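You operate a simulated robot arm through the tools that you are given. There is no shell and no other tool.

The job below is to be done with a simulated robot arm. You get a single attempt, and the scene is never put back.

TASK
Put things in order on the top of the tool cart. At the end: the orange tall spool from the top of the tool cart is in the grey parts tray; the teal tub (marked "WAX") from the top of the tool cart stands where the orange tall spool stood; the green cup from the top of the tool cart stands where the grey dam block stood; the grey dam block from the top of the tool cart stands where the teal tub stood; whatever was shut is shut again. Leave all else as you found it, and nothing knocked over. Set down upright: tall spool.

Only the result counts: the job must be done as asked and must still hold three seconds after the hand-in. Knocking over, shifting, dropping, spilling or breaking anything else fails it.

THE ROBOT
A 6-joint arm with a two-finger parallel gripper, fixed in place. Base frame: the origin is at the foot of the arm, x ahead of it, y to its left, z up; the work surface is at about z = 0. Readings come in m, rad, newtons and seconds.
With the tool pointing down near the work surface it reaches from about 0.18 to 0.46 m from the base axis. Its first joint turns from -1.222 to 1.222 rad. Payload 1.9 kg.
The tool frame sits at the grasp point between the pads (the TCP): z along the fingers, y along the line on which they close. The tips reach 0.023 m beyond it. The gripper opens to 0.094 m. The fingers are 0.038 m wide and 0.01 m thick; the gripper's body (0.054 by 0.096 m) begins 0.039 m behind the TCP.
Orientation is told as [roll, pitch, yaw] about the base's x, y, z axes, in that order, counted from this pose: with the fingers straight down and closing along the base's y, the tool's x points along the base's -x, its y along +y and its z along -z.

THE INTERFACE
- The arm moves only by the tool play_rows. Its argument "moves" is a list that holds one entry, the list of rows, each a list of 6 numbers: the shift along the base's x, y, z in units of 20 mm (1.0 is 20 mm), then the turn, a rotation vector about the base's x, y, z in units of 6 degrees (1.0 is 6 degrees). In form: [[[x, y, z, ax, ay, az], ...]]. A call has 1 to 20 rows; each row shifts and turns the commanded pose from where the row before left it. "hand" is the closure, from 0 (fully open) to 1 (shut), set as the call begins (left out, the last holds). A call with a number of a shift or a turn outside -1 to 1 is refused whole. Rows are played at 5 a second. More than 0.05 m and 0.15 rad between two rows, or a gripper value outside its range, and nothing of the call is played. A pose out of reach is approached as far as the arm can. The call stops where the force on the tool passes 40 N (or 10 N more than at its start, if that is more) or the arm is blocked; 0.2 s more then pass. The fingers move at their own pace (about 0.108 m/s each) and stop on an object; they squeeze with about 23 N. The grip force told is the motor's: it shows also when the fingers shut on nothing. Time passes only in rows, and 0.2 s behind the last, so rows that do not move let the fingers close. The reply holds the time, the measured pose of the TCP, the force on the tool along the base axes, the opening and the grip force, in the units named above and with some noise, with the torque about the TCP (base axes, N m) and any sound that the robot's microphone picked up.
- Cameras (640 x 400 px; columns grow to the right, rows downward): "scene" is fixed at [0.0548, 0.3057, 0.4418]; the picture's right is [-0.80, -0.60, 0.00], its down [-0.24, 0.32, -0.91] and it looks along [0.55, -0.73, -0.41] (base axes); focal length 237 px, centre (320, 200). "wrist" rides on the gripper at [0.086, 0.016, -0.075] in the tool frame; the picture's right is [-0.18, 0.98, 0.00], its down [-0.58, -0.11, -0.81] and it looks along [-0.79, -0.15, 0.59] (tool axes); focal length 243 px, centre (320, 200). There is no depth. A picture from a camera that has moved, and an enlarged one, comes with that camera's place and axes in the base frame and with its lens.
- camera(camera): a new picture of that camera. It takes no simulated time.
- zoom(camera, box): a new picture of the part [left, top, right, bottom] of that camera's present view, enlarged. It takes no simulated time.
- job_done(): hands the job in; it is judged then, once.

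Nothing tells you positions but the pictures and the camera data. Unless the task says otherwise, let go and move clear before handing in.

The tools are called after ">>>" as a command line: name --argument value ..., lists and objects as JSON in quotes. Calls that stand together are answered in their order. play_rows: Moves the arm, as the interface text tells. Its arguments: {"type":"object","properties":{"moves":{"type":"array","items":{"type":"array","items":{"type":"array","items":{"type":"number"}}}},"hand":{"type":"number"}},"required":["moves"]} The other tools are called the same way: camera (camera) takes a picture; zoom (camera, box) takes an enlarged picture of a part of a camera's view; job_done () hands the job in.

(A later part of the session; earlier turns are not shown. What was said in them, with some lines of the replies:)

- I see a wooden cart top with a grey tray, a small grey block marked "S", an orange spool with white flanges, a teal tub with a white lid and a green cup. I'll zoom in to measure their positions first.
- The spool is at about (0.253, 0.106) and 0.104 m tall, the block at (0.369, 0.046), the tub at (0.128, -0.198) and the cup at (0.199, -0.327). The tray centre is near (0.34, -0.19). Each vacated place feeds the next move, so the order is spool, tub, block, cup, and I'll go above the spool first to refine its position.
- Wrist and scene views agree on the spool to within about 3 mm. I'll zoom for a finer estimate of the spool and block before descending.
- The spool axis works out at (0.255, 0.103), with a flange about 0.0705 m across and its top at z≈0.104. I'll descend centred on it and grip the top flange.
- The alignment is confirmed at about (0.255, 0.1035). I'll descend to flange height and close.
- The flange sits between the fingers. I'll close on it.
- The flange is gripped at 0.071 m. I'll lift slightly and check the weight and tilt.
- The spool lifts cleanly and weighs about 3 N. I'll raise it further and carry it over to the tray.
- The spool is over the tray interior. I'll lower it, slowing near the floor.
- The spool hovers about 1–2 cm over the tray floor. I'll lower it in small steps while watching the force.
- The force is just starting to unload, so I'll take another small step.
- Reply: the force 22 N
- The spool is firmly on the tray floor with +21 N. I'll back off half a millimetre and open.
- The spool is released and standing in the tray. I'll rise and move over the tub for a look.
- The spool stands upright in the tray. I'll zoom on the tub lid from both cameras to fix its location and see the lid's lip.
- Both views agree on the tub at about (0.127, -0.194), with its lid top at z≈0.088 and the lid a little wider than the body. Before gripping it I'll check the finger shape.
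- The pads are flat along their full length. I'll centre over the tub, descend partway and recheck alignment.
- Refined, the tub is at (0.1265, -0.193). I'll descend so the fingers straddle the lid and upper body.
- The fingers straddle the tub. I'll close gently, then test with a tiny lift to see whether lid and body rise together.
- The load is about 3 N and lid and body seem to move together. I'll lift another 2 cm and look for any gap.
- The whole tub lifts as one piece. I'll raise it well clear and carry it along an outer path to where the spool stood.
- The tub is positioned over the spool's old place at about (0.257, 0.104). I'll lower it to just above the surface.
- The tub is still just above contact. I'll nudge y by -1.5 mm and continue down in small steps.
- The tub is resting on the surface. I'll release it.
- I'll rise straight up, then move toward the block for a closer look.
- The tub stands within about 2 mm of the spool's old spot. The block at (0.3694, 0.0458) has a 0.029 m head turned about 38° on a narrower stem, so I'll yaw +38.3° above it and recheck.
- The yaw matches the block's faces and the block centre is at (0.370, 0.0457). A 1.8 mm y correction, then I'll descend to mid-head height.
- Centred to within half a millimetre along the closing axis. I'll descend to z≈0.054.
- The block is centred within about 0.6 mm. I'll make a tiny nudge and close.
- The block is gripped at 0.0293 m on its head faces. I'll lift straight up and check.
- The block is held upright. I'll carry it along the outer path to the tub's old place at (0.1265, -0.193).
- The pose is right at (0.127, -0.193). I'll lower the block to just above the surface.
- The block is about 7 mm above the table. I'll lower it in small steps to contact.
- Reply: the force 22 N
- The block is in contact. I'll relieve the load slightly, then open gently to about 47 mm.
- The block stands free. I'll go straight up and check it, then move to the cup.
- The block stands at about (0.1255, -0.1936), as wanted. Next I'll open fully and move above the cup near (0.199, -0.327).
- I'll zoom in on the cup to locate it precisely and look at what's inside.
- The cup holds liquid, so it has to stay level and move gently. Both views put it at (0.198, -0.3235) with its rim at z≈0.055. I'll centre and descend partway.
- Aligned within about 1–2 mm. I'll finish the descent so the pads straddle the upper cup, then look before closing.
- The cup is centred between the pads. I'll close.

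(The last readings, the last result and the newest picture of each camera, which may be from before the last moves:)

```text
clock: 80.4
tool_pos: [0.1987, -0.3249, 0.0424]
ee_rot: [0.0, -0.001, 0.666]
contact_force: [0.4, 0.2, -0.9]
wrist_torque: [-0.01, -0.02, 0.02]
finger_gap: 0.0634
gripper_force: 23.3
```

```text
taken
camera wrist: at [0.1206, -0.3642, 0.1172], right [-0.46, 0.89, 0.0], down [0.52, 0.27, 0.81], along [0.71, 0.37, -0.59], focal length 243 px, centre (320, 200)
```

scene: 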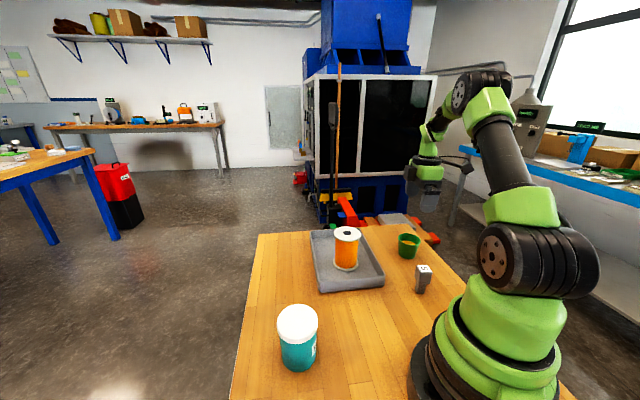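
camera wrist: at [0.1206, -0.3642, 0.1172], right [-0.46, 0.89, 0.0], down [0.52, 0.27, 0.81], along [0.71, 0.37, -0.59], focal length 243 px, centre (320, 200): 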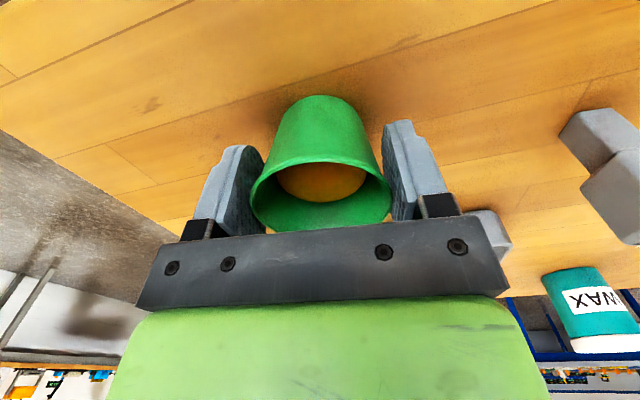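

The rim is gripped at 0.0634 m. I'll lift slowly with gentle ramps and verify that the cup stays level.

>>> play_rows --moves '[[[0, 0, 0.05, 0, 0, 0], [0, 0, 0.1, 0, 0, 0], [0, 0, 0.2, 0, 0, 0], [0, 0, 0.25, 0, 0, 0], [0, 0, 0.25, 0, 0, 0], [0, 0, 0.15, 0, 0, 0], [0, 0, 0.05, 0, 0, 0], [0, 0, 0, 0, 0, 0], [0, 0, 0, 0, 0, 0]]]'

>>> camera --camera "wrist"

>>> zoom --camera "scene" --box '[370, 180, 470, 300]'

```text
clock: 82.4
tool_pos: [0.199, -0.3231, 0.0625]
ee_rot: [0.002, -0.002, 0.668]
contact_force: [0.8, 0.5, 0.5]
wrist_torque: [0.02, -0.01, 0.0]
finger_gap: 0.0631
gripper_force: 22.5
```

```text
taken
camera wrist: at [0.1209, -0.364, 0.1379], right [-0.46, 0.89, 0.0], down [0.52, 0.27, 0.81], along [0.71, 0.37, -0.59], focal length 243 px, centre (320, 200)
```

wrist: 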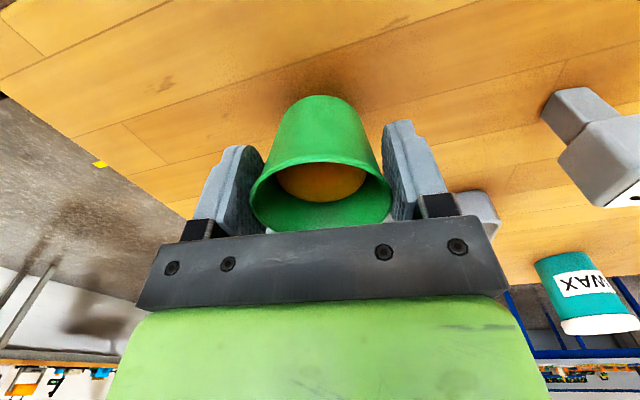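

```text
3.33 times, centred on (420, 240) of scene
camera zoom: at [0.0548, 0.3057, 0.4418], right [-0.8, -0.6, 0.0], down [-0.24, 0.32, -0.91], along [0.55, -0.73, -0.41], focal length 789 px, centre (-13, 67)
```

zoom: 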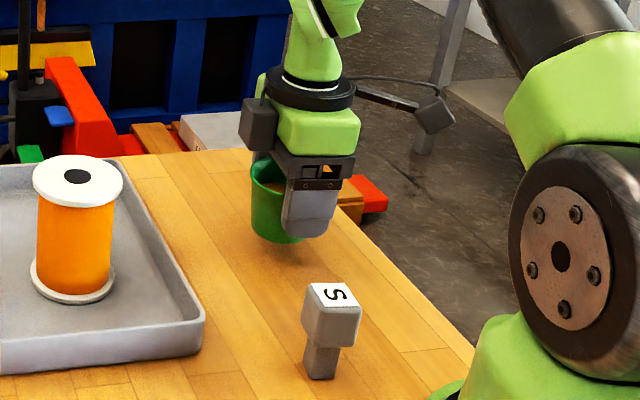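

The cup is level and held. I'll raise it gently well above the other objects.

>>> play_rows --moves '[[[0, 0, 0.15, 0, 0, 0], [0, 0, 0.3, 0, 0, 0], [0, 0, 0.5, 0, 0, 0], [0, 0, 0.6, 0, 0, 0], [0, 0, 0.6, 0, 0, 0], [0, 0, 0.6, 0, 0, 0], [0, 0, 0.6, 0, 0, 0], [0, 0, 0.6, 0, 0, 0], [0, 0, 0.6, 0, 0, 0], [0, 0, 0.6, 0, 0, 0], [0, 0, 0.5, 0, 0, 0], [0, 0, 0.4, 0, 0, 0], [0, 0, 0.22, 0, 0, 0], [0, 0, 0.1, 0, 0, 0], [0, 0, 0, 0, 0, 0], [0, 0, 0, 0, 0, 0]]]'

>>> camera --camera "wrist"

>>> camera --camera "scene"

```text
clock: 85.8
tool_pos: [0.1996, -0.3218, 0.1899]
ee_rot: [0.002, -0.002, 0.667]
contact_force: [-0.4, -0.9, -0.8]
wrist_torque: [-0.01, 0.0, -0.02]
finger_gap: 0.0628
gripper_force: 23.1
```

```text
taken
camera wrist: at [0.1218, -0.3622, 0.2648], right [-0.46, 0.89, 0.0], down [0.52, 0.27, 0.81], along [0.71, 0.37, -0.59], focal length 243 px, centre (320, 200)
```

wrist: 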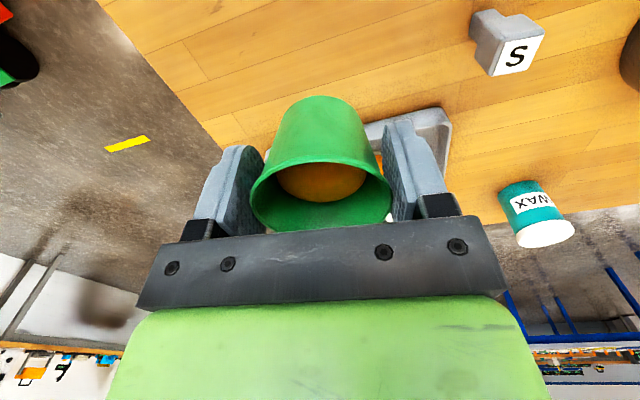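

```text
taken
```

scene: 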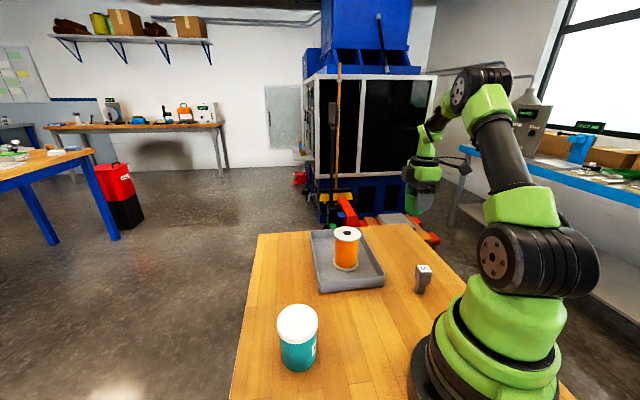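

I'm carrying the cup gently along the inner side of the tray.

>>> play_rows --moves '[[[0.034, 0.15, 0, 0, 0, 0], [0.07, 0.3, 0, 0, 0, 0], [0.115, 0.5, 0, 0, 0, 0], [0.16, 0.7, 0, 0, 0, 0], [0.16, 0.7, 0, 0, 0, 0], [0.16, 0.7, 0, 0, 0, 0], [0.16, 0.7, 0, 0, 0, 0], [0.16, 0.7, 0, 0, 0, 0], [0.16, 0.7, 0, 0, 0, 0], [0.16, 0.7, 0, 0, 0, 0], [0.16, 0.7, 0, 0, 0, 0], [0.16, 0.7, 0, 0, 0, 0], [0.16, 0.7, 0, 0, 0, 0], [0.16, 0.7, 0, 0, 0, 0], [0.16, 0.7, 0, 0, 0, 0], [0.16, 0.7, 0, 0, 0, 0], [0.13, 0.55, 0, 0, 0, 0], [0.08, 0.32, 0, 0, 0, 0], [0.03, 0.15, 0, 0, 0, 0], [0, 0, 0, 0, 0, 0]]]'

>>> camera --camera "scene"

>>> camera --camera "wrist"

```text
clock: 90.0
tool_pos: [0.2487, -0.1014, 0.1918]
ee_rot: [0.0, -0.002, 0.669]
contact_force: [-0.1, -0.4, -0.2]
wrist_torque: [-0.01, 0.0, 0.02]
finger_gap: 0.0629
gripper_force: 23.7
```

```text
taken
```

scene: 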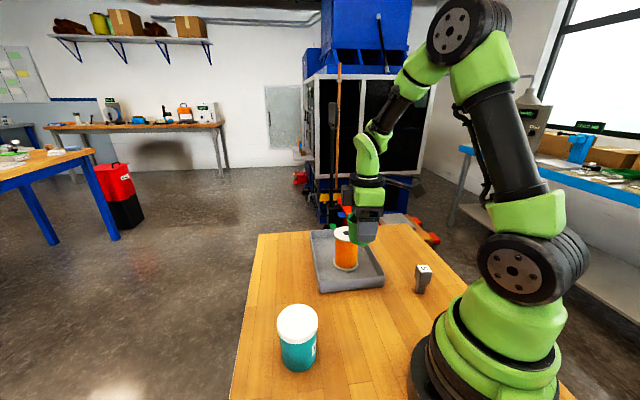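

```text
taken
camera wrist: at [0.1711, -0.1423, 0.2662], right [-0.46, 0.89, 0.0], down [0.52, 0.27, 0.81], along [0.71, 0.37, -0.59], focal length 243 px, centre (320, 200)
```

wrist: 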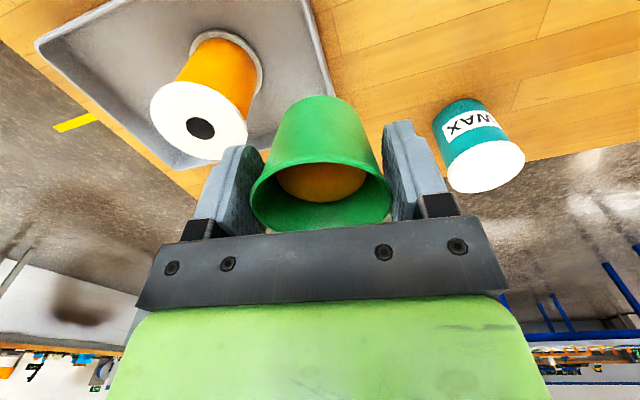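

The cup remains level. I'll continue gently to above the block's old place at (0.370, 0.0457).

>>> play_rows --moves '[[[0.124, 0.15, 0, 0, 0, 0], [0.248, 0.3, 0, 0, 0, 0], [0.413, 0.5, 0, 0, 0, 0], [0.537, 0.65, 0, 0, 0, 0], [0.537, 0.65, 0, 0, 0, 0], [0.537, 0.65, 0, 0, 0, 0], [0.537, 0.65, 0, 0, 0, 0], [0.537, 0.65, 0, 0, 0, 0], [0.537, 0.65, 0, 0, 0, 0], [0.537, 0.65, 0, 0, 0, 0], [0.537, 0.65, 0, 0, 0, 0], [0.496, 0.6, 0, 0, 0, 0], [0.33, 0.4, 0, 0, 0, 0], [0.182, 0.22, 0, 0, 0, 0], [0, 0, 0, 0, 0, 0], [0, 0, 0, 0, 0, 0]]]'

>>> camera --camera "scene"

>>> camera --camera "wrist"

```text
clock: 93.4
tool_pos: [0.3708, 0.0471, 0.1936]
ee_rot: [0.001, -0.002, 0.667]
contact_force: [0.1, -0.1, -0.6]
wrist_torque: [-0.01, -0.03, 0.0]
finger_gap: 0.0632
gripper_force: 23.3
```

```text
taken
```

scene: 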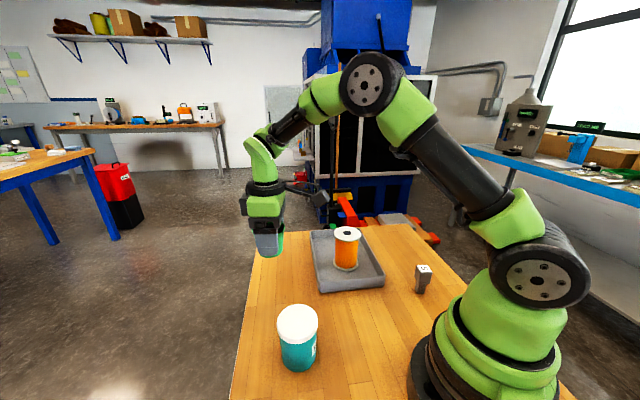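

```text
taken
camera wrist: at [0.2941, 0.0066, 0.268], right [-0.46, 0.89, 0.0], down [0.52, 0.27, 0.81], along [0.71, 0.37, -0.59], focal length 243 px, centre (320, 200)
```

wrist: 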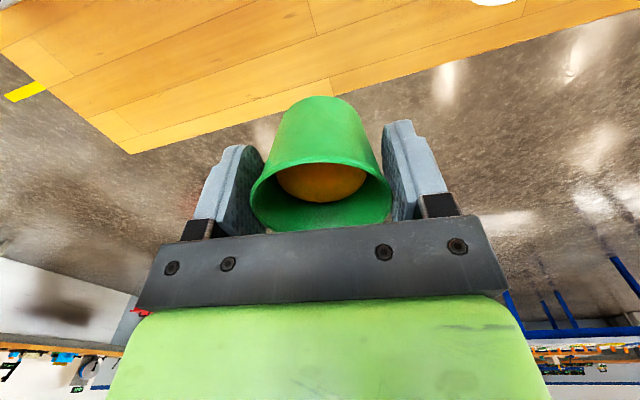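

I'll make a small correction and descend gently to just above the table.

>>> play_rows --moves '[[[-0.05, -0.07, 0, 0, 0, 0], [0, 0, -0.15, 0, 0, 0], [0, 0, -0.3, 0, 0, 0], [0, 0, -0.5, 0, 0, 0], [0, 0, -0.65, 0, 0, 0], [0, 0, -0.65, 0, 0, 0], [0, 0, -0.65, 0, 0, 0], [0, 0, -0.65, 0, 0, 0], [0, 0, -0.65, 0, 0, 0], [0, 0, -0.65, 0, 0, 0], [0, 0, -0.65, 0, 0, 0], [0, 0, -0.6, 0, 0, 0], [0, 0, -0.5, 0, 0, 0], [0, 0, -0.3, 0, 0, 0], [0, 0, -0.15, 0, 0, 0], [0, 0, -0.1, 0, 0, 0], [0, 0, 0, 0, 0, 0], [0, 0, 0, 0, 0, 0]]]'

>>> zoom --camera "scene" --box '[230, 220, 340, 330]'

>>> camera --camera "wrist"

```text
clock: 97.2
tool_pos: [0.3698, 0.0458, 0.0462]
ee_rot: [0.002, -0.002, 0.667]
contact_force: [0.4, -0.9, -1.2]
wrist_torque: [0.01, 0.02, -0.04]
finger_gap: 0.063
gripper_force: 23.3
```

```text
3.64 times, centred on (285, 275) of scene
camera zoom: at [0.0548, 0.3057, 0.4418], right [-0.8, -0.6, 0.0], down [-0.24, 0.32, -0.91], along [0.55, -0.73, -0.41], focal length 861 px, centre (447, -73)
```

zoom: 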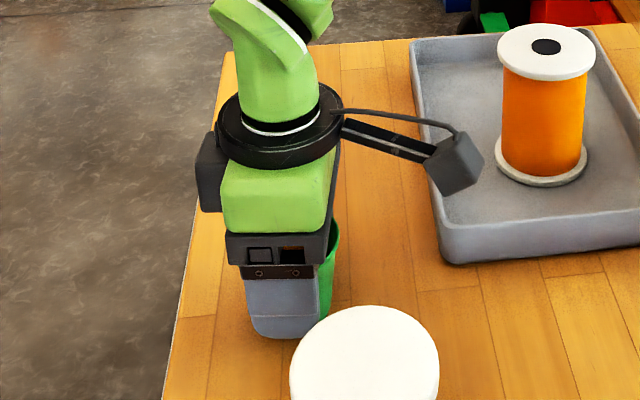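

```text
taken
camera wrist: at [0.2922, 0.0048, 0.1218], right [-0.46, 0.89, 0.0], down [0.52, 0.27, 0.81], along [0.71, 0.37, -0.59], focal length 243 px, centre (320, 200)
```

wrist: 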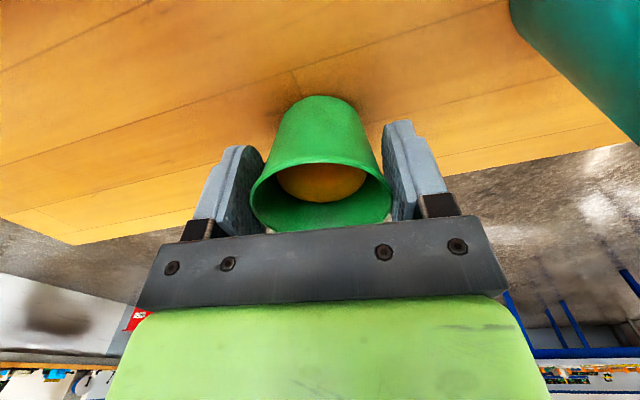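

The cup is about 4 mm above the table at (0.370, 0.0455). I'll lower it in small steps to contact.

>>> play_rows --moves '[[[0, 0, -0.08, 0, 0, 0], [0, 0, -0.06, 0, 0, 0], [0, 0, 0, 0, 0, 0]]]'

>>> play_rows --moves '[[[0, 0, -0.03, 0, 0, 0], [0, 0, 0, 0, 0, 0]]]'

```text
clock: 98.0
tool_pos: [0.3706, 0.0444, 0.0445]
ee_rot: [0.003, -0.003, 0.667]
contact_force: [-0.3, 0.3, -0.4]
wrist_torque: [0.01, 0.0, 0.02]
finger_gap: 0.0631
gripper_force: 23.4
```

```text
clock: 98.6
tool_pos: [0.37, 0.0442, 0.0447]
ee_rot: [0.003, -0.002, 0.667]
contact_force: [0.5, 0.2, -1.1]
wrist_torque: [0.0, -0.01, -0.02]
finger_gap: 0.0631
gripper_force: 22.7
```

>>> play_rows --moves '[[[0, 0, -0.03, 0, 0, 0], [0, 0, 0, 0, 0, 0]]]'

>>> play_rows --moves '[[[0, 0, -0.03, 0, 0, 0], [0, 0, 0, 0, 0, 0]]]'

```text
clock: 99.2
tool_pos: [0.3697, 0.0449, 0.0439]
ee_rot: [0.001, -0.002, 0.667]
contact_force: [-0.6, -0.2, -0.6]
wrist_torque: [0.0, 0.0, 0.03]
finger_gap: 0.063
gripper_force: 22.9
```

```text
clock: 99.8
tool_pos: [0.3714, 0.0447, 0.0423]
ee_rot: [0.002, -0.001, 0.666]
contact_force: [-0.9, 1.0, -0.2]
wrist_torque: [0.0, -0.01, -0.01]
finger_gap: 0.0629
gripper_force: 23.0
```

>>> play_rows --moves '[[[0, 0, -0.03, 0, 0, 0], [0, 0, 0, 0, 0, 0]]]'

```text
clock: 100.4
tool_pos: [0.3708, 0.0444, 0.0431]
ee_rot: [0.004, 0.0, 0.666]
contact_force: [-0.4, 0.1, 1.5]
wrist_torque: [0.03, 0.01, 0.02]
finger_gap: 0.0631
gripper_force: 23.0
```

>>> play_rows --moves '[[[0, 0, -0.02, 0, 0, 0], [0, 0, 0, 0, 0, 0]]]'

```text
clock: 101.0
tool_pos: [0.3707, 0.044, 0.0423]
ee_rot: [-0.001, -0.004, 0.667]
contact_force: [1.5, 1.8, 9.2]
wrist_torque: [0.09, 0.01, 0.02]
finger_gap: 0.0631
gripper_force: 22.6
```

The cup is in contact at +9 N. I'll release it.

>>> play_rows --moves '[[[0, 0, 0, 0, 0, 0], [0, 0, 0, 0, 0, 0], [0, 0, 0, 0, 0, 0]]]' --hand 0

>>> camera --camera "wrist"

```text
clock: 101.8
tool_pos: [0.3702, 0.0433, 0.0411]
ee_rot: [0.001, -0.002, 0.667]
contact_force: [-0.6, 0.1, -0.1]
wrist_torque: [-0.02, -0.03, 0.02]
finger_gap: 0.0937
gripper_force: 0.1
```

```text
taken
camera wrist: at [0.2926, 0.0038, 0.1164], right [-0.46, 0.89, 0.0], down [0.52, 0.27, 0.81], along [0.71, 0.37, -0.59], focal length 243 px, centre (320, 200)
```

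wrist: 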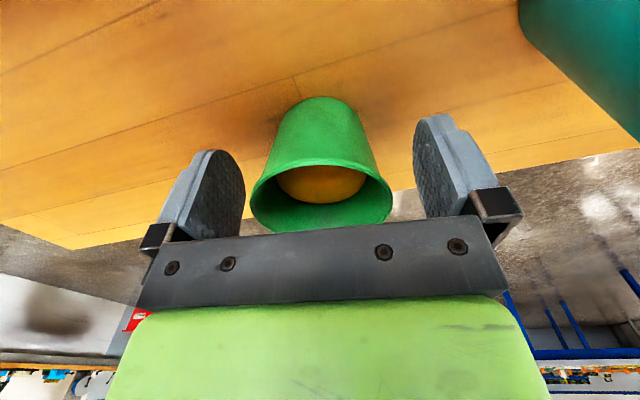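

The cup is released and level. I'll rise straight up slowly at first, then check everything.

>>> play_rows --moves '[[[0, 0, 0.2, 0, 0, 0], [0, 0, 0.5, 0, 0, 0], [0, 0, 0.8, 0, 0, 0], [0, 0, 0.9, 0, 0, 0], [0, 0, 1, 0, 0, 0], [0, 0, 1, 0, 0, 0], [0, 0, 1, 0, 0, 0], [0, 0, 1, 0, 0, 0], [0, 0, 1, 0, 0, 0], [0, 0, 1, 0, 0, 0], [0, 0, 0, 0, 0, 0], [0, 0, 0, 0, 0, 0]]]'

>>> camera --camera "scene"

>>> camera --camera "wrist"

>>> zoom --camera "scene" --box '[230, 210, 480, 400]'

>>> zoom --camera "scene" --box '[245, 255, 335, 385]'

```text
clock: 104.4
tool_pos: [0.3715, 0.044, 0.207]
ee_rot: [0.002, -0.002, 0.666]
contact_force: [0.9, 0.9, -0.1]
wrist_torque: [-0.01, 0.0, 0.0]
finger_gap: 0.0941
gripper_force: 0.1
```

```text
taken
```

scene: 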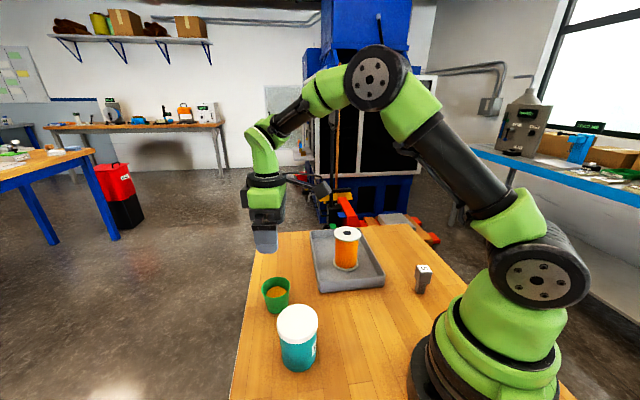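

```text
taken
camera wrist: at [0.2935, 0.0037, 0.2826], right [-0.46, 0.89, 0.0], down [0.52, 0.27, 0.81], along [0.71, 0.37, -0.59], focal length 243 px, centre (320, 200)
```

wrist: 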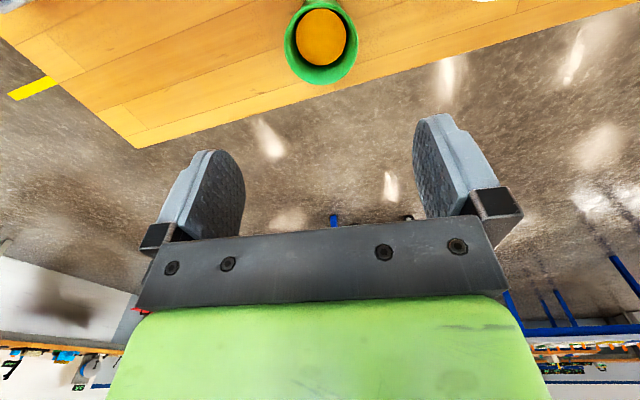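

```text
2.11 times, centred on (355, 305) of scene
camera zoom: at [0.0548, 0.3057, 0.4418], right [-0.8, -0.6, 0.0], down [-0.24, 0.32, -0.91], along [0.55, -0.73, -0.41], focal length 498 px, centre (246, -21)
```

zoom: 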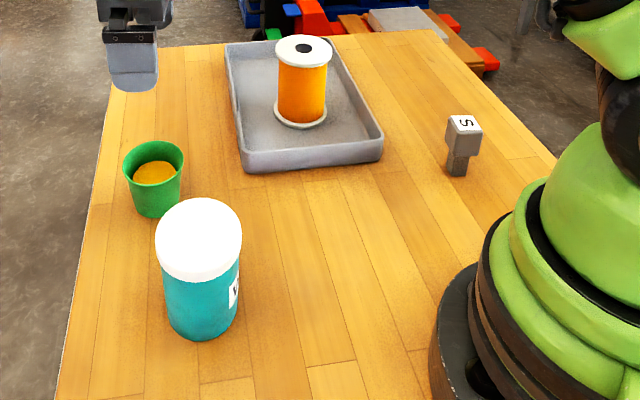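

```text
3.08 times, centred on (290, 320) of scene
camera zoom: at [0.0548, 0.3057, 0.4418], right [-0.8, -0.6, 0.0], down [-0.24, 0.32, -0.91], along [0.55, -0.73, -0.41], focal length 728 px, centre (412, -169)
```

zoom: 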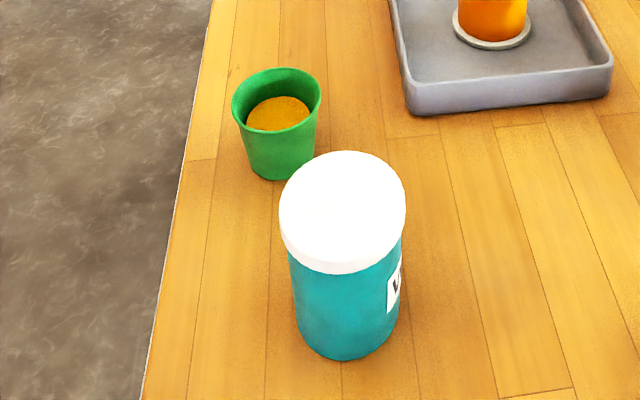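

All four items are placed and standing. The spool is upright in the tray, the tub with its lid on is at the spool's old spot, the block is at the tub's old spot, and the level cup is at the block's old spot. The tray hasn't moved and the gripper is open and clear, so I'm handing in.

>>> job_done

```text
The job is handed in.
```

The cart top is in order, and I've handed the job in. The last pictures show everything upright, with positions read from the two cameras:

| Item | Where it stands now | How close to the spot it should be on |
|---|---|---|
| Orange tall spool | Upright in the grey parts tray, near the middle | No exact spot needed |
| Teal "WAX" tub | Where the spool stood, lid on | About 2–3 mm |
| Grey dam block | Where the tub stood, turned the same way as before | About 1 mm |
| Green cup | Where the block stood | About 2 mm |

- **Cup contents:** the cup held a liquid, so I moved it slowly and kept it level; I saw no spill.
- **Tub lid:** the tub was lifted by its lid, because the fingers could not reach below the rim. A small test lift showed the lid and body rise together, and the lid stayed on.
- **Everything else:** the tray looks unmoved in the before and after pictures. The gripper was open and raised clear of the cart when I handed in.
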